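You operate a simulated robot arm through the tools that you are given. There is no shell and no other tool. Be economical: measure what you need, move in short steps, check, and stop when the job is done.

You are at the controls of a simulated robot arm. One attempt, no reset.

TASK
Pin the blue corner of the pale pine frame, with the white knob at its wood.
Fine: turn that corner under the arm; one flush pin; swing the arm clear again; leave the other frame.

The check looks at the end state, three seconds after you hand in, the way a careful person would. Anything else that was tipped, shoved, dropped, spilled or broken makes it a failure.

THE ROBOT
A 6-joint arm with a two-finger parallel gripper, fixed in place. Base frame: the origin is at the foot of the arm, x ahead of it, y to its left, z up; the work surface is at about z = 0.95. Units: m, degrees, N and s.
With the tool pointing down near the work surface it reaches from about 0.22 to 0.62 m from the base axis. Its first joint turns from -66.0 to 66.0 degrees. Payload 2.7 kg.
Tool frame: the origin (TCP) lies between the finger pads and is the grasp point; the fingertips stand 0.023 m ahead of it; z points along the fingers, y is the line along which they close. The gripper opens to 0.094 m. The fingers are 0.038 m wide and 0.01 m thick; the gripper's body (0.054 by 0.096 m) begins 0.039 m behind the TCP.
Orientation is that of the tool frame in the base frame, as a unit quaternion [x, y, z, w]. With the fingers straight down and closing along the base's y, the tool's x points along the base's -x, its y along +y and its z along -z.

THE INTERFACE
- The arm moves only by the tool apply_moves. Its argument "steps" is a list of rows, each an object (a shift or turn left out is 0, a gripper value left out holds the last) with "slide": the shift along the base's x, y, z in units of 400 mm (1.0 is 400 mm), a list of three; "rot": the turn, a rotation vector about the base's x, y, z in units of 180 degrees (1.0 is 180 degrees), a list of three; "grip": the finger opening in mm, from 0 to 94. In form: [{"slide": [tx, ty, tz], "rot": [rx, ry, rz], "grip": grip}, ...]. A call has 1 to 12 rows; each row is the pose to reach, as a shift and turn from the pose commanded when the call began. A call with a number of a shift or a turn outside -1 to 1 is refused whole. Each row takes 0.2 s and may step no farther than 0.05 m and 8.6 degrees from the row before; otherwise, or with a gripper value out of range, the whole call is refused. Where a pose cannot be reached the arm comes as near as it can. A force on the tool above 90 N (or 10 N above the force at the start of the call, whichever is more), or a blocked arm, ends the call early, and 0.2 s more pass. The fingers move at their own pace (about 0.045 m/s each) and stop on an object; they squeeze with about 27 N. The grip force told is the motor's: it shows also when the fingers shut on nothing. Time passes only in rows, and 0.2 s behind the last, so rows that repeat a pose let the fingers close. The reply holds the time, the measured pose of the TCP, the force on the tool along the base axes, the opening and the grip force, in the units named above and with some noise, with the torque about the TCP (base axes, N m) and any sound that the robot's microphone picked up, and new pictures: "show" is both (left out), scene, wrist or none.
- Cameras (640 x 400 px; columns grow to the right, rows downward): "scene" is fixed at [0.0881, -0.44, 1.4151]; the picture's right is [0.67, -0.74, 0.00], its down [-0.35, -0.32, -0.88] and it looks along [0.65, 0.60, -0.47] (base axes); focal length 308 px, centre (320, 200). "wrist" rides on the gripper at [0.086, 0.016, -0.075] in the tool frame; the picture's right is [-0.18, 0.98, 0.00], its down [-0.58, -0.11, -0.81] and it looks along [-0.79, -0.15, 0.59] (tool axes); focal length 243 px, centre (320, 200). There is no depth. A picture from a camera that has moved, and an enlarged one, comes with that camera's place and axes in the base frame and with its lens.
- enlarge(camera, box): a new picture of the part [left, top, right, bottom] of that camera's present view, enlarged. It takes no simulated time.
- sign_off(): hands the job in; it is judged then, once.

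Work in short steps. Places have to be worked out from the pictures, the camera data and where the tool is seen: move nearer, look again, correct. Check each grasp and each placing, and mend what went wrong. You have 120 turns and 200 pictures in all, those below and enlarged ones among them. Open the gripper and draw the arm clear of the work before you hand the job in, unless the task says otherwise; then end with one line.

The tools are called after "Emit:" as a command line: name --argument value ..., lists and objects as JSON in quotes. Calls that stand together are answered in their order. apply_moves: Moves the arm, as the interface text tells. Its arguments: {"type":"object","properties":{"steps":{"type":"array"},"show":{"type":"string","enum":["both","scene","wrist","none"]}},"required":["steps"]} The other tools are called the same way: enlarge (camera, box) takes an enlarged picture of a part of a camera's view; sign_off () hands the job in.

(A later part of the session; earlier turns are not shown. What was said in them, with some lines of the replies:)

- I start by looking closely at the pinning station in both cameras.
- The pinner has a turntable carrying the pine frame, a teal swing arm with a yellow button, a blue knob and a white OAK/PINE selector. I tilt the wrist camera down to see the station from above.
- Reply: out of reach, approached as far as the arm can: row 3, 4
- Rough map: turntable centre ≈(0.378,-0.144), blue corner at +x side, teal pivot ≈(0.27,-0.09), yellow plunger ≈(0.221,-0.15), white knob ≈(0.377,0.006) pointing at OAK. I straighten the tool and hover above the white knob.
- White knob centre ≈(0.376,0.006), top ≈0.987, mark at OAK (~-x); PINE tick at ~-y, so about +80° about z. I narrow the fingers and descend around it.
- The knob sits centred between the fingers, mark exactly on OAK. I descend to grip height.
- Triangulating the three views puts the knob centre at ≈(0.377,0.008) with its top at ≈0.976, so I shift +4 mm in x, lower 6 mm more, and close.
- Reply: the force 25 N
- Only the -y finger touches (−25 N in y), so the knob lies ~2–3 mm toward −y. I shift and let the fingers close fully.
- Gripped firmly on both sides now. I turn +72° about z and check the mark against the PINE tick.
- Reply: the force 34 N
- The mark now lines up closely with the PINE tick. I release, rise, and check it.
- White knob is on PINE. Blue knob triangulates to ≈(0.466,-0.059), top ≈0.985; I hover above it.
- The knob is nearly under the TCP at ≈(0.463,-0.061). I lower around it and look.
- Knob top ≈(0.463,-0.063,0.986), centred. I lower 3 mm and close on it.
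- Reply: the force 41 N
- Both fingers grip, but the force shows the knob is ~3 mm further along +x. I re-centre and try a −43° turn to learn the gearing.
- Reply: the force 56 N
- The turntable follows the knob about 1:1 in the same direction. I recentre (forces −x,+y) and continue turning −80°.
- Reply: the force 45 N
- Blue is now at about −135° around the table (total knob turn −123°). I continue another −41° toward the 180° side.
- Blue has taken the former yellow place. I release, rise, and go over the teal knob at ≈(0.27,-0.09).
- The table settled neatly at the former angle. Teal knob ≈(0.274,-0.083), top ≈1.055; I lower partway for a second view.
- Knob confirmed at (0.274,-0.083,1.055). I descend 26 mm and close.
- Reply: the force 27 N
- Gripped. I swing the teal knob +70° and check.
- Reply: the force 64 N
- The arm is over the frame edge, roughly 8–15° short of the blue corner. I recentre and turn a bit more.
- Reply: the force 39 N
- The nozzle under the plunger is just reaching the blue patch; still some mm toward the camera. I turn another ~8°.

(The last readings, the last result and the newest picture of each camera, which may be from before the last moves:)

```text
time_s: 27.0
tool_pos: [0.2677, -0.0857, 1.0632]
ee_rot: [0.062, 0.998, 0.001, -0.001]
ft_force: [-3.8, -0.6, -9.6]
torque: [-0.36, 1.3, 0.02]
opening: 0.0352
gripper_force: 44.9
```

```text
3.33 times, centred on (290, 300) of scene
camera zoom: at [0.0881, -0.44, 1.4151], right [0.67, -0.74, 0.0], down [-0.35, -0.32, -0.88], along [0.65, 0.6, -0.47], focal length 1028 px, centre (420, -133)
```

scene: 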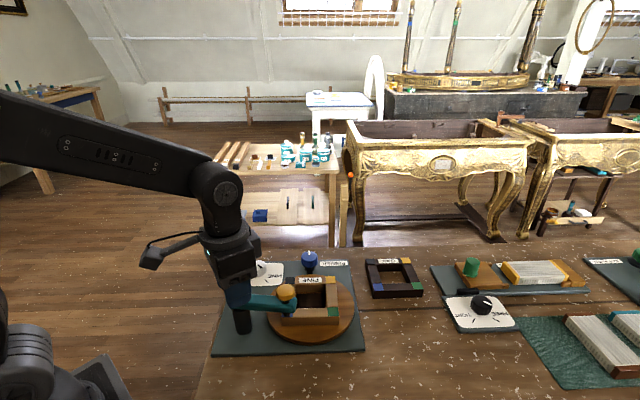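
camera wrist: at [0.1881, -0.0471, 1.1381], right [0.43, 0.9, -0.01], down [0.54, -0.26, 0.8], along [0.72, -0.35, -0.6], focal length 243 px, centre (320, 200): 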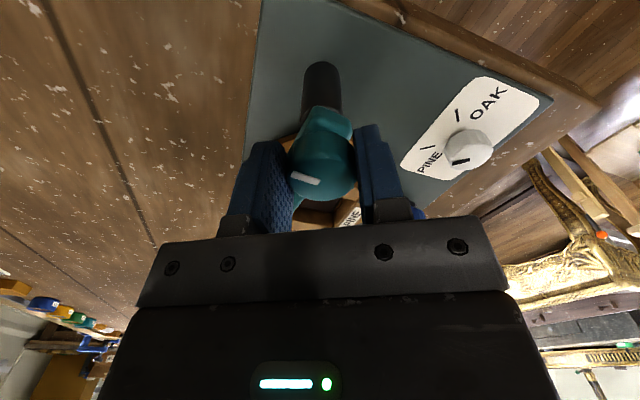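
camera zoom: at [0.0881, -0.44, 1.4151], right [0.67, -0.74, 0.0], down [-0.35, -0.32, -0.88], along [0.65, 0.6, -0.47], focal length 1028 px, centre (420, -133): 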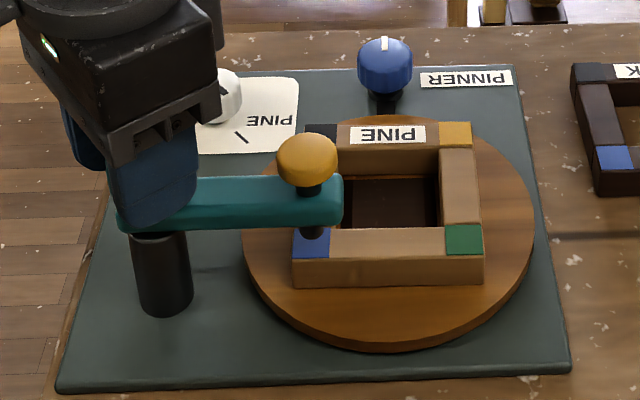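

The nozzle is about over the patch centre. I release the knob, rise, and look from a different direction with the wrist camera.

Emit:
apply_moves --steps '[{"grip": 62}, {"grip": 62}, {"slide": [0, 0, 0.08]}, {"slide": [0, 0, 0.18]}, {"slide": [-0.03, -0.1, 0.2]}, {"slide": [-0.05, -0.18, 0.2]}, {"slide": [-0.05, -0.18, 0.2]}]'

Emit:
enlarge --camera "wrist" --box '[220, 0, 420, 150]'

Emit:
enlarge --camera "scene" --box '[230, 250, 350, 340]'

```text
time_s: 28.6
tool_pos: [0.2486, -0.16, 1.1446]
ee_rot: [0.062, 0.998, 0.0, -0.001]
ft_force: [0.4, 0.5, 0.4]
torque: [-0.03, -0.03, 0.01]
opening: 0.0619
gripper_force: 0.1
camera wrist: at [0.1638, -0.1313, 1.2191], right [0.3, 0.95, 0.0], down [0.56, -0.18, 0.81], along [0.77, -0.25, -0.59], focal length 243 px, centre (320, 200)
```

scene: 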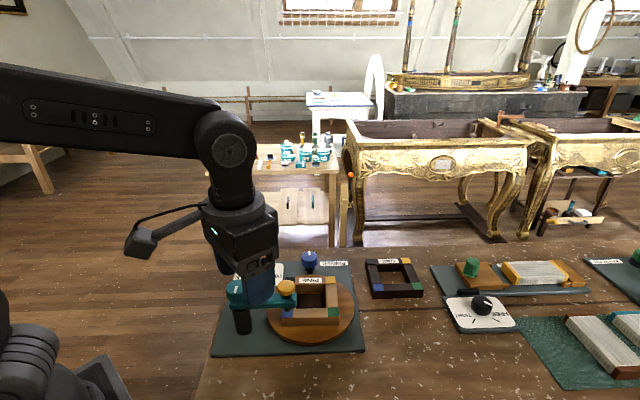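
wrist: 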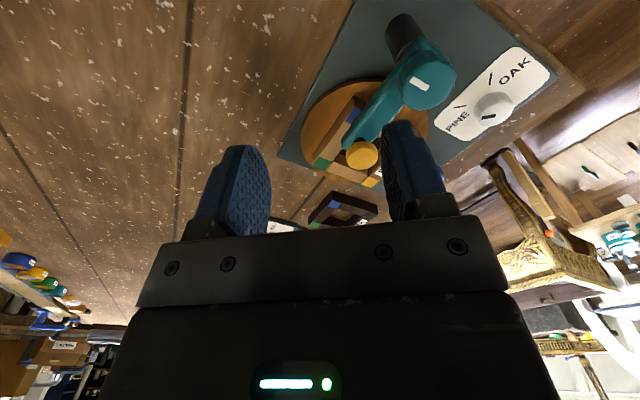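

```text
2.67 times, centred on (320, 75) of wrist
camera zoom: at [0.1638, -0.1313, 1.2191], right [0.3, 0.95, 0.0], down [0.56, -0.18, 0.81], along [0.77, -0.25, -0.59], focal length 647 px, centre (320, 533)
```

zoom: 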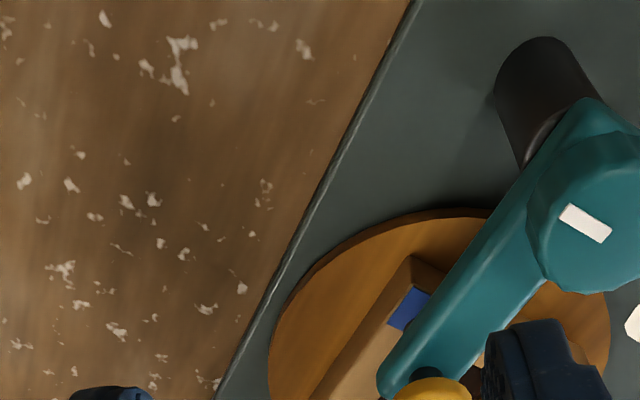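

```text
4.44 times, centred on (290, 295) of scene
camera zoom: at [0.0881, -0.44, 1.4151], right [0.67, -0.74, 0.0], down [-0.35, -0.32, -0.88], along [0.65, 0.6, -0.47], focal length 1371 px, centre (453, -222)
```

zoom: 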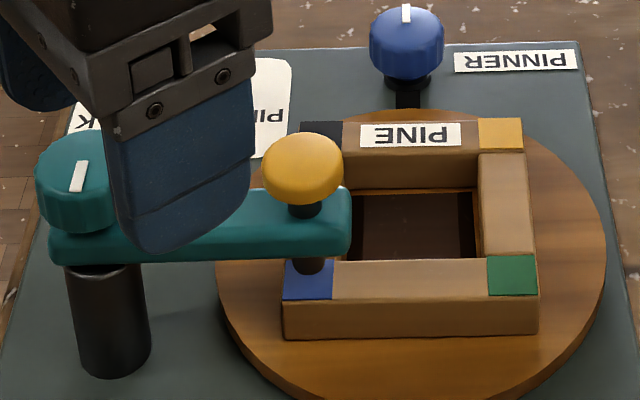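

From this angle the arm hides the nozzle. I move to the −y side and look in at the corner along +y, at low height.

Emit:
apply_moves --steps '[{"slide": [0.02, -0.05, 0], "rot": [0, 0, 0.045], "grip": 90}, {"slide": [0.04, -0.1, 0], "rot": [0, 0, 0.09]}, {"slide": [0.06, -0.15, 0], "rot": [0, 0, 0.135]}, {"slide": [0.08, -0.2, 0], "rot": [0, 0, 0.18]}, {"slide": [0.1, -0.225, 0], "rot": [0, 0, 0.225]}, {"slide": [0.13, -0.225, 0], "rot": [0, 0, 0.27]}, {"slide": [0.16, -0.225, -0.05], "rot": [0, 0, 0.315]}, {"slide": [0.19, -0.225, -0.1], "rot": [0, 0, 0.36]}, {"slide": [0.19, -0.225, -0.15], "rot": [0, 0, 0.4]}, {"slide": [0.19, -0.225, -0.21], "rot": [0, 0, 0.4]}, {"slide": [0.19, -0.225, -0.21], "rot": [0, 0, 0.4]}]'

Emit:
enlarge --camera "wrist" --box '[220, 100, 420, 225]'

Emit:
enlarge --camera "scene" --box '[230, 250, 350, 340]'

```text
time_s: 31.0
tool_pos: [0.3228, -0.2502, 1.0593]
ee_rot: [-0.536, 0.844, 0.001, -0.001]
ft_force: [0.4, -1.0, 0.3]
torque: [-0.04, 0.0, -0.01]
opening: 0.0903
gripper_force: 0.2
camera wrist: at [0.2718, -0.3196, 1.1332], right [-0.81, 0.58, 0.0], down [0.35, 0.48, 0.81], along [0.47, 0.65, -0.59], focal length 243 px, centre (320, 200)
```

scene: 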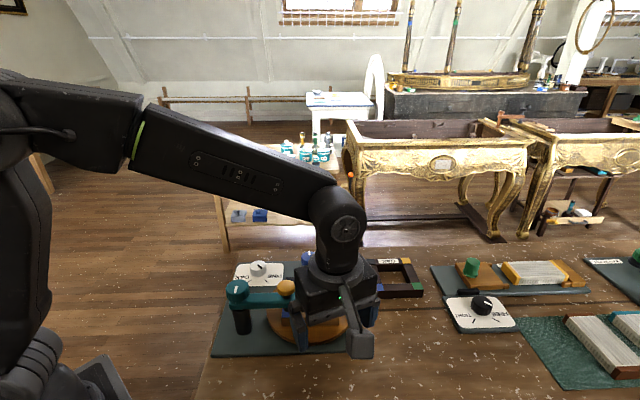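
wrist: 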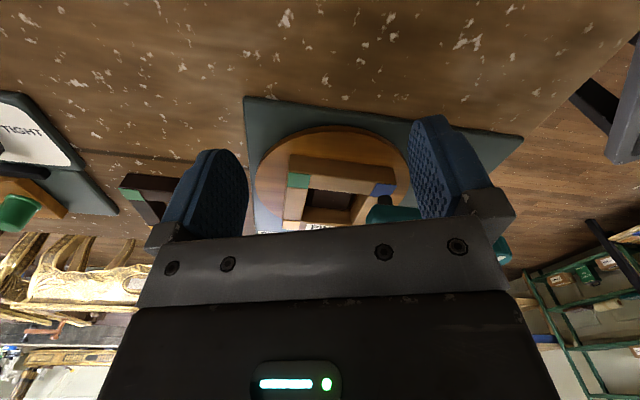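

```text
3.20 times, centred on (320, 162) of wrist
camera zoom: at [0.2718, -0.3196, 1.1332], right [-0.81, 0.58, 0.0], down [0.35, 0.48, 0.81], along [0.47, 0.65, -0.59], focal length 776 px, centre (320, 320)
```

zoom: 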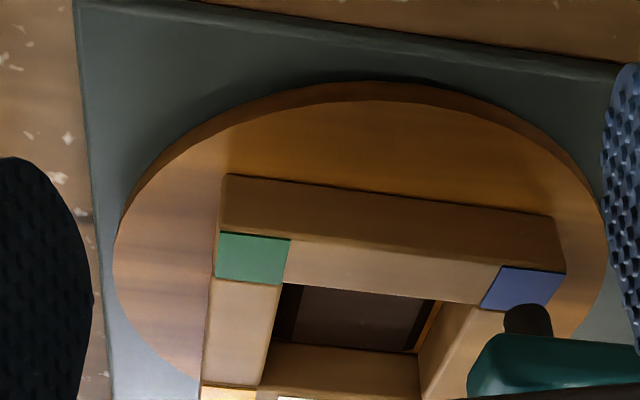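

```text
4.44 times, centred on (290, 295) of scene
camera zoom: at [0.0881, -0.44, 1.4151], right [0.67, -0.74, 0.0], down [-0.35, -0.32, -0.88], along [0.65, 0.6, -0.47], focal length 1371 px, centre (453, -222)
```

zoom: 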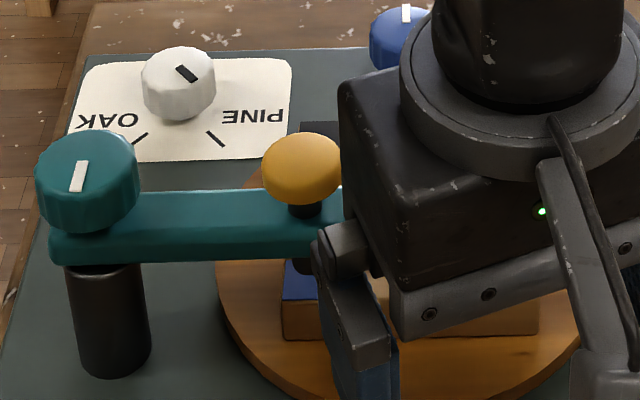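

Triangulation puts the nozzle tip at ≈(0.329,-0.140,0.997) and the blue patch centre at ≈(0.330,-0.138,0.988): aligned within ~2.5 mm. I close the fingers and position above the yellow plunger.

Emit:
apply_moves --steps '[{"slide": [0, 0, 0.1], "grip": 0}, {"slide": [0, 0, 0.17], "grip": 0}, {"slide": [0.005, 0.09, 0.17], "grip": 0}, {"slide": [0.01, 0.18, 0.17], "grip": 0}, {"slide": [0.0155, 0.2725, 0.17], "grip": 0}, {"slide": [0.0155, 0.2725, 0.11], "grip": 0}, {"slide": [0.0155, 0.2725, 0.11], "grip": 0}]'

Emit:
enlarge --camera "scene" --box '[230, 230, 350, 320]'

```text
time_s: 32.6
tool_pos: [0.3292, -0.1395, 1.1045]
ee_rot: [-0.536, 0.844, -0.001, -0.001]
ft_force: [0.4, -0.6, 0.2]
torque: [0.04, -0.02, 0.01]
opening: 0.0001
gripper_force: 27.2
camera wrist: at [0.277, -0.2105, 1.1779], right [-0.81, 0.58, 0.0], down [0.35, 0.48, 0.81], along [0.47, 0.65, -0.59], focal length 243 px, centre (320, 200)
```

scene: 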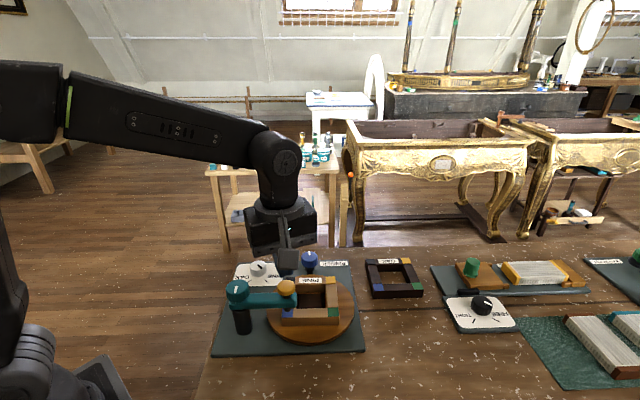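
wrist: 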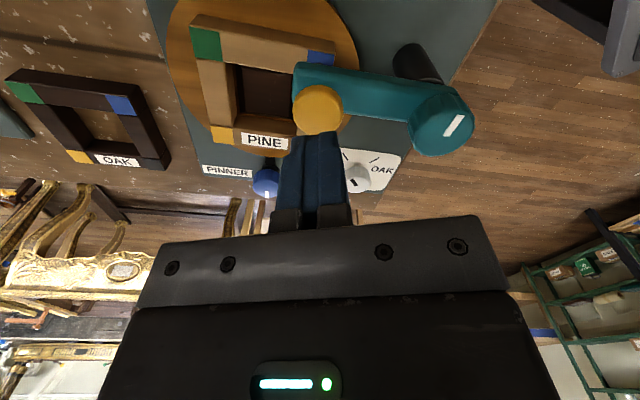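

```text
4.44 times, centred on (290, 275) of scene
camera zoom: at [0.0881, -0.44, 1.4151], right [0.67, -0.74, 0.0], down [-0.35, -0.32, -0.88], along [0.65, 0.6, -0.47], focal length 1371 px, centre (453, -133)
```

zoom: 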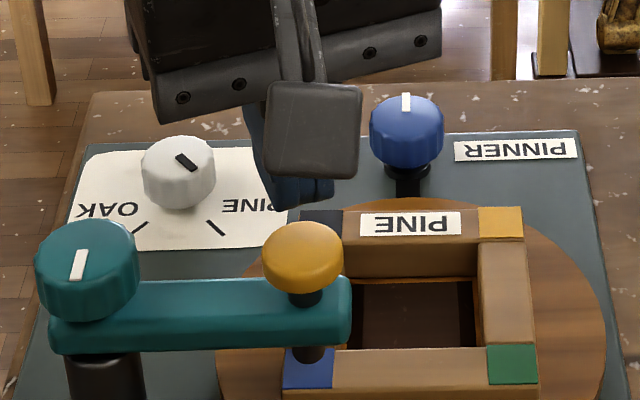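

Plunger top is at about (0.327,-0.143,1.055). I come down to it in small steps, pressing until resistance builds.

Emit:
apply_moves --steps '[{"slide": [-0.004, -0.008, -0.05]}, {"slide": [-0.004, -0.008, -0.06]}, {"slide": [-0.004, -0.008, -0.065]}, {"slide": [-0.004, -0.008, -0.07]}, {"slide": [-0.004, -0.008, -0.075]}, {"slide": [-0.004, -0.008, -0.08]}]'

Emit:
enlarge --camera "scene" --box '[230, 250, 350, 340]'

```text
time_s: 34.0
tool_pos: [0.3282, -0.1427, 1.0724]
ee_rot: [-0.537, 0.844, 0.0, -0.001]
ft_force: [0.8, -0.4, 2.4]
torque: [-0.01, -0.05, -0.05]
opening: 0.0
gripper_force: 26.7
heard: click
camera wrist: at [0.2763, -0.2141, 1.1459], right [-0.81, 0.58, 0.0], down [0.35, 0.48, 0.81], along [0.47, 0.65, -0.59], focal length 243 px, centre (320, 200)
```

scene: 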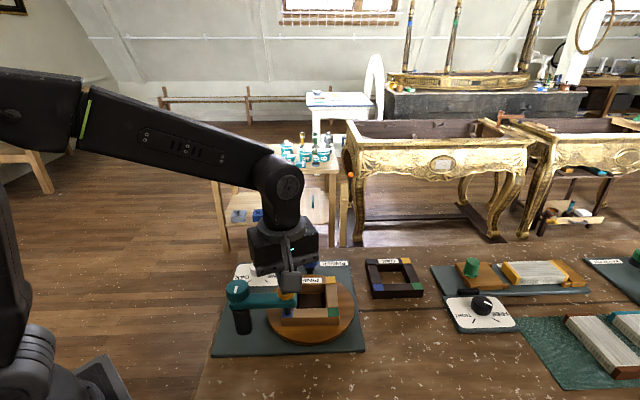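
wrist: 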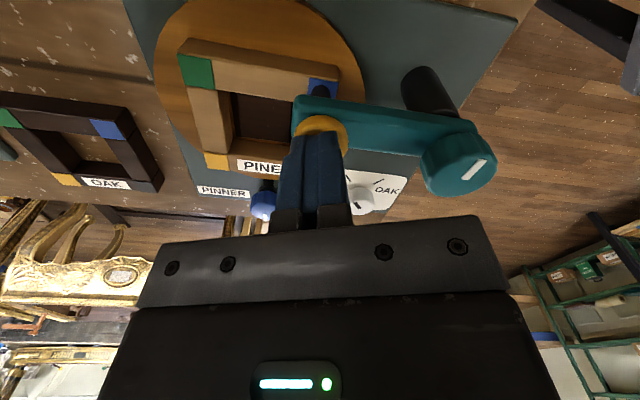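

```text
4.44 times, centred on (290, 295) of scene
camera zoom: at [0.0881, -0.44, 1.4151], right [0.67, -0.74, 0.0], down [-0.35, -0.32, -0.88], along [0.65, 0.6, -0.47], focal length 1371 px, centre (453, -222)
```

zoom: 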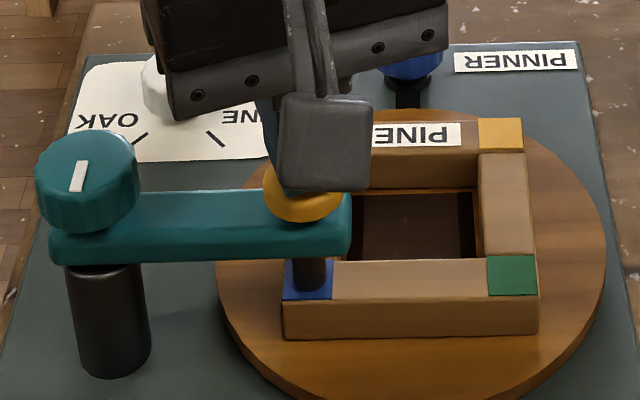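

A click, and the plunger has gone down with the nozzle near the blue patch, at only 2.4 N. I press a little further to be sure it is at full stroke.

Emit:
apply_moves --steps '[{"slide": [0, 0, -0.004]}, {"slide": [0, 0, -0.008]}]' --show "none"

Emit:
enlarge --camera "scene" --box '[260, 275, 330, 330]'

```text
time_s: 34.6
tool_pos: [0.3296, -0.1447, 1.0693]
ee_rot: [-0.536, 0.844, -0.001, 0.0]
ft_force: [-4.0, 1.3, 17.9]
torque: [0.06, 0.07, 0.03]
opening: 0.0
gripper_force: 26.8
```

```text
7.27 times, centred on (295, 302) of scene
camera zoom: at [0.0878, -0.4399, 1.4151], right [0.67, -0.74, 0.0], down [-0.35, -0.32, -0.88], along [0.65, 0.6, -0.47], focal length 2243 px, centre (502, -546)
```

zoom: 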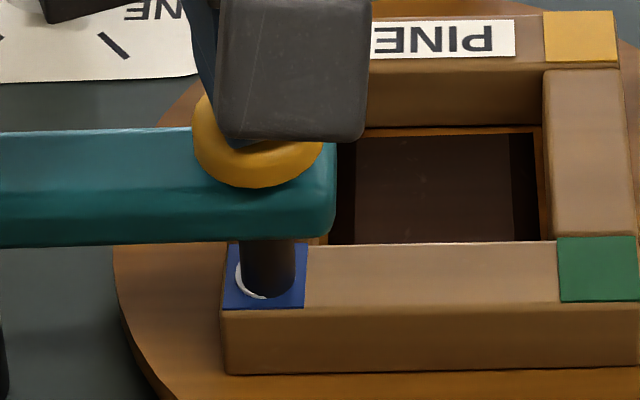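

A bright pin head shows at the nozzle and the plunger is on its stop (18 N). I lift straight off and inspect.

Emit:
apply_moves --steps '[{"slide": [0, 0, 0.05]}, {"slide": [0, 0, 0.15]}, {"slide": [-0.05, -0.08, 0.16]}, {"slide": [-0.1, -0.16, 0.16]}, {"slide": [-0.1, -0.16, 0.16]}]' --show "wrist"

Emit:
enlarge --camera "scene" --box '[260, 275, 330, 330]'

```text
time_s: 35.8
tool_pos: [0.2873, -0.2077, 1.1301]
ee_rot: [-0.536, 0.844, -0.001, 0.0]
ft_force: [0.7, -0.1, -0.3]
torque: [-0.01, 0.0, 0.03]
opening: 0.0
gripper_force: 27.0
camera wrist: at [0.2355, -0.278, 1.2054], right [-0.81, 0.58, 0.0], down [0.35, 0.48, 0.81], along [0.47, 0.65, -0.59], focal length 243 px, centre (320, 200)
```

wrist: 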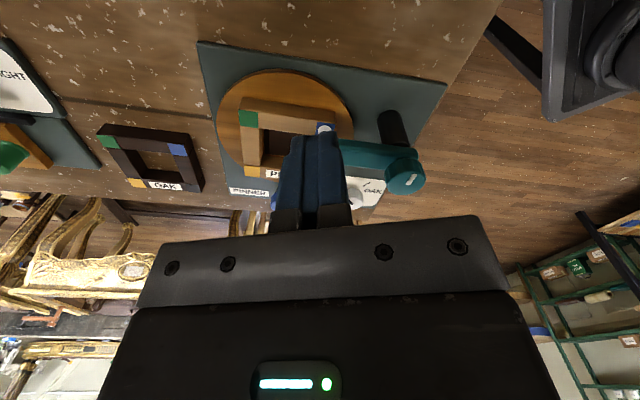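

```text
7.27 times, centred on (295, 302) of scene
camera zoom: at [0.0881, -0.44, 1.4151], right [0.67, -0.74, 0.0], down [-0.35, -0.32, -0.88], along [0.65, 0.6, -0.47], focal length 2243 px, centre (502, -546)
```

zoom: 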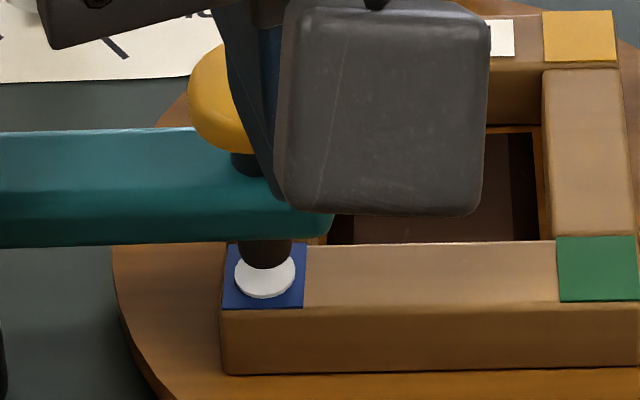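

The pin head sits flat and centred in the blue patch. Now I return to the teal knob to swing the arm clear, starting with the tool at its previous yaw.

Emit:
apply_moves --steps '[{"slide": [0, 0, 0.03], "rot": [0, 0, -0.045], "grip": 62}, {"slide": [0, 0.04, 0.03], "rot": [0, 0, -0.09]}, {"slide": [-0.01, 0.08, 0.03], "rot": [0, 0, -0.135]}, {"slide": [-0.02, 0.12, 0.03], "rot": [0, 0, -0.18]}, {"slide": [-0.03, 0.16, 0.03], "rot": [0, 0, -0.225]}, {"slide": [-0.04, 0.2, 0.03], "rot": [0, 0, -0.27]}, {"slide": [-0.047, 0.25, 0.03], "rot": [0, 0, -0.315]}, {"slide": [-0.047, 0.305, 0.03], "rot": [0, 0, -0.36]}, {"slide": [-0.047, 0.305, 0.0], "rot": [0, 0, -0.4]}, {"slide": [-0.047, 0.305, -0.08], "rot": [0, 0, -0.4]}, {"slide": [-0.047, 0.305, -0.08], "rot": [0, 0, -0.4]}]'

```text
time_s: 38.2
tool_pos: [0.2693, -0.0851, 1.1005]
ee_rot: [0.063, 0.998, 0.0, -0.001]
ft_force: [0.0, -0.2, 0.3]
torque: [0.0, -0.02, -0.05]
opening: 0.0618
gripper_force: 0.0
camera wrist: at [0.1846, -0.0568, 1.1747], right [0.31, 0.95, 0.0], down [0.56, -0.18, 0.81], along [0.77, -0.25, -0.59], focal length 243 px, centre (320, 200)
```

scene: 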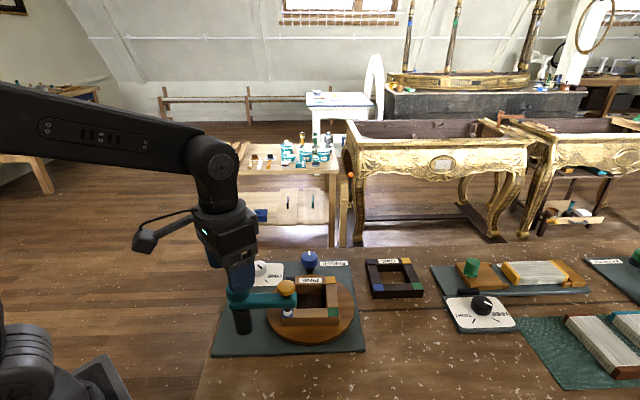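
wrist: 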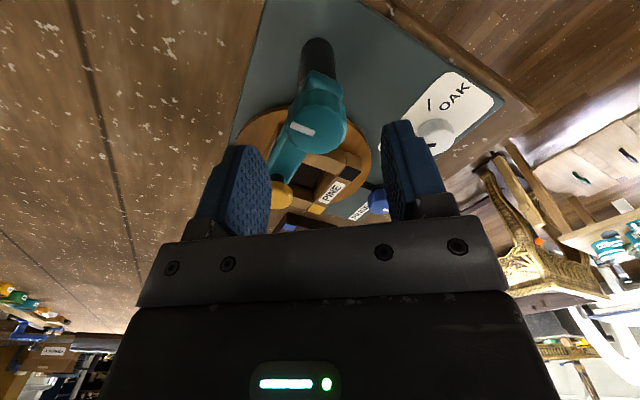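

Aligned as before. I descend to z≈1.063 and close on the knob.

Emit:
apply_moves --steps '[{"slide": [-0.002, -0.002, -0.05]}, {"slide": [-0.002, -0.002, -0.094]}, {"slide": [-0.002, -0.002, -0.094], "grip": 25}, {"slide": [-0.002, -0.002, -0.094], "grip": 25}, {"slide": [-0.002, -0.002, -0.094], "grip": 25}, {"slide": [-0.002, -0.002, -0.094], "grip": 25}]' --show "none"

```text
time_s: 39.6
tool_pos: [0.268, -0.087, 1.0618]
ee_rot: [0.063, 0.998, 0.0, 0.0]
ft_force: [-1.4, -16.1, -7.6]
torque: [-0.22, -0.35, -0.06]
opening: 0.0352
gripper_force: 45.3
```

Gripped. I swing the arm back −80°, following the slight drift of the grip centre.

Emit:
apply_moves --steps '[{"slide": [0, -0.002, 0], "rot": [0, 0, -0.03]}, {"slide": [0.001, -0.001, 0], "rot": [0, 0, -0.075]}, {"slide": [0.002, 0, 0], "rot": [0, 0, -0.12]}, {"slide": [0.004, 0.001, 0], "rot": [0, 0, -0.165]}, {"slide": [0.005, 0.002, 0], "rot": [0, 0, -0.21]}, {"slide": [0.006, 0.003, 0], "rot": [0, 0, -0.255]}, {"slide": [0.007, 0.004, 0], "rot": [0, 0, -0.3]}, {"slide": [0.008, 0.005, 0], "rot": [0, 0, -0.345]}, {"slide": [0.009, 0.006, 0], "rot": [0, 0, -0.39]}, {"slide": [0.01, 0.007, 0], "rot": [0, 0, -0.435]}, {"slide": [0.01, 0.007, 0], "rot": [0, 0, -0.47]}]'

Emit:
enlarge --camera "scene" --box '[210, 240, 370, 360]'

```text
time_s: 42.0
tool_pos: [0.2724, -0.0835, 1.0622]
ee_rot: [0.718, 0.696, 0.0, -0.001]
ft_force: [6.2, -10.0, -33.1]
torque: [0.43, -0.24, 0.52]
opening: 0.0354
gripper_force: 45.0
camera wrist: at [0.291, 0.0029, 1.1368], right [0.98, -0.21, 0.0], down [-0.13, -0.58, 0.81], along [-0.17, -0.79, -0.59], focal length 243 px, centre (320, 200)
```

scene: 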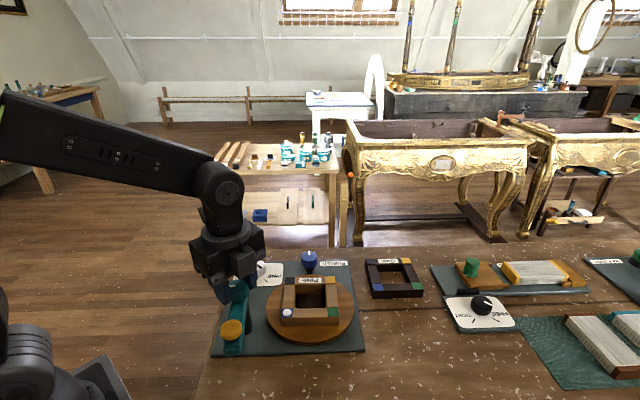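
wrist: 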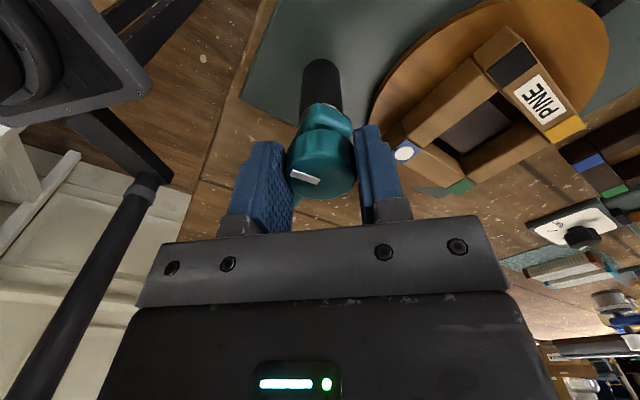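

```text
3.33 times, centred on (290, 300) of scene
camera zoom: at [0.0886, -0.4404, 1.4149], right [0.67, -0.74, 0.0], down [-0.35, -0.32, -0.88], along [0.65, 0.6, -0.47], focal length 1028 px, centre (420, -133)
```

zoom: 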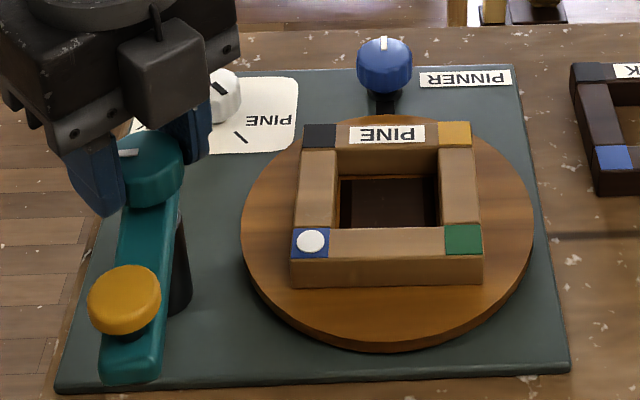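

The arm is back at its start position and the pin is centred in the blue corner. I release and draw back up.

Emit:
apply_moves --steps '[{"rot": [0, 0, 0.01]}, {"rot": [0, 0, 0.01], "grip": 64}, {"rot": [0, 0, 0.01], "grip": 64}, {"rot": [0, 0, 0.01], "slide": [0, 0, 0.1]}, {"rot": [0, 0, 0.01], "slide": [0, 0, 0.2]}, {"rot": [0, 0, 0.01], "slide": [0, 0.04, 0.3]}, {"rot": [0, 0, 0.01], "slide": [0.03, 0.12, 0.36]}, {"rot": [0, 0, 0.01], "slide": [0.05, 0.2, 0.4]}, {"rot": [0, 0, 0.01], "slide": [0.05, 0.2, 0.4]}]'

Emit:
enlarge --camera "scene" --box '[210, 240, 370, 360]'

Emit:
enlarge --camera "scene" --box '[270, 290, 310, 325]'

```text
time_s: 44.0
tool_pos: [0.2938, -0.0038, 1.2221]
ee_rot: [0.707, 0.708, 0.001, -0.001]
ft_force: [0.4, 0.3, -0.1]
torque: [-0.01, 0.03, -0.01]
opening: 0.0642
gripper_force: 0.1
camera wrist: at [0.3091, 0.0834, 1.2969], right [0.98, -0.18, 0.0], down [-0.11, -0.58, 0.81], along [-0.15, -0.79, -0.59], focal length 243 px, centre (320, 200)
```

scene: 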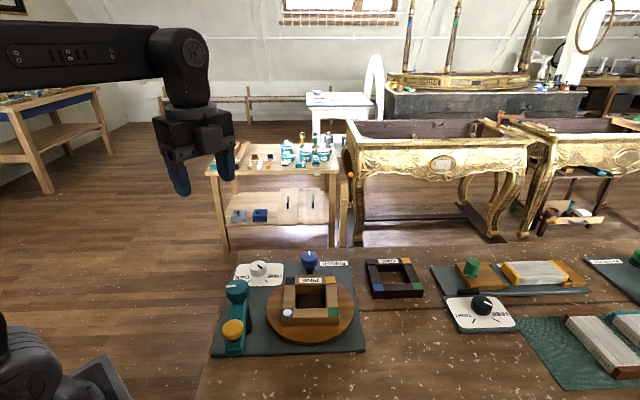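
wrist: 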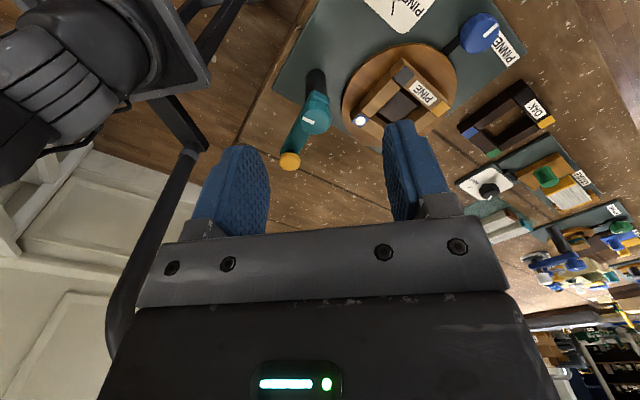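

```text
3.33 times, centred on (290, 300) of scene
camera zoom: at [0.0881, -0.44, 1.4151], right [0.67, -0.74, 0.0], down [-0.35, -0.32, -0.88], along [0.65, 0.6, -0.47], focal length 1028 px, centre (420, -133)
```

zoom: 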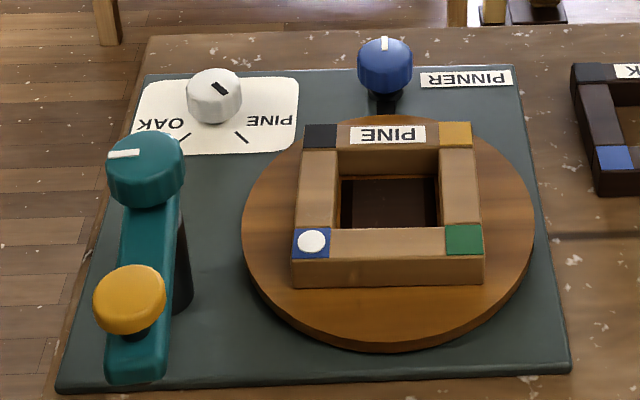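

```text
11.43 times, centred on (290, 308) of scene
camera zoom: at [0.0881, -0.44, 1.4151], right [0.67, -0.74, 0.0], down [-0.35, -0.32, -0.88], along [0.65, 0.6, -0.47], focal length 3525 px, centre (663, -1029)
```

zoom: 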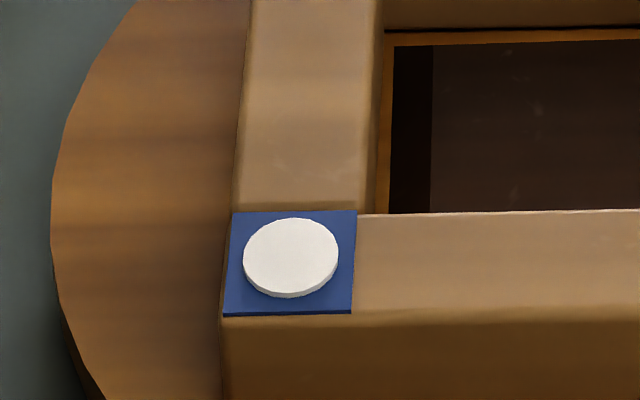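

The pin sits flat and centred in the blue corner. The swing arm is back clear, the white knob is on PINE, the oak frame is untouched and the gripper is open and away, so I hand in.

Emit:
sign_off

```text
The job is handed in.
```

I pinned the blue corner of the pine frame with one flush pin, with the white knob on PINE, the swing arm back clear and the oak frame untouched.
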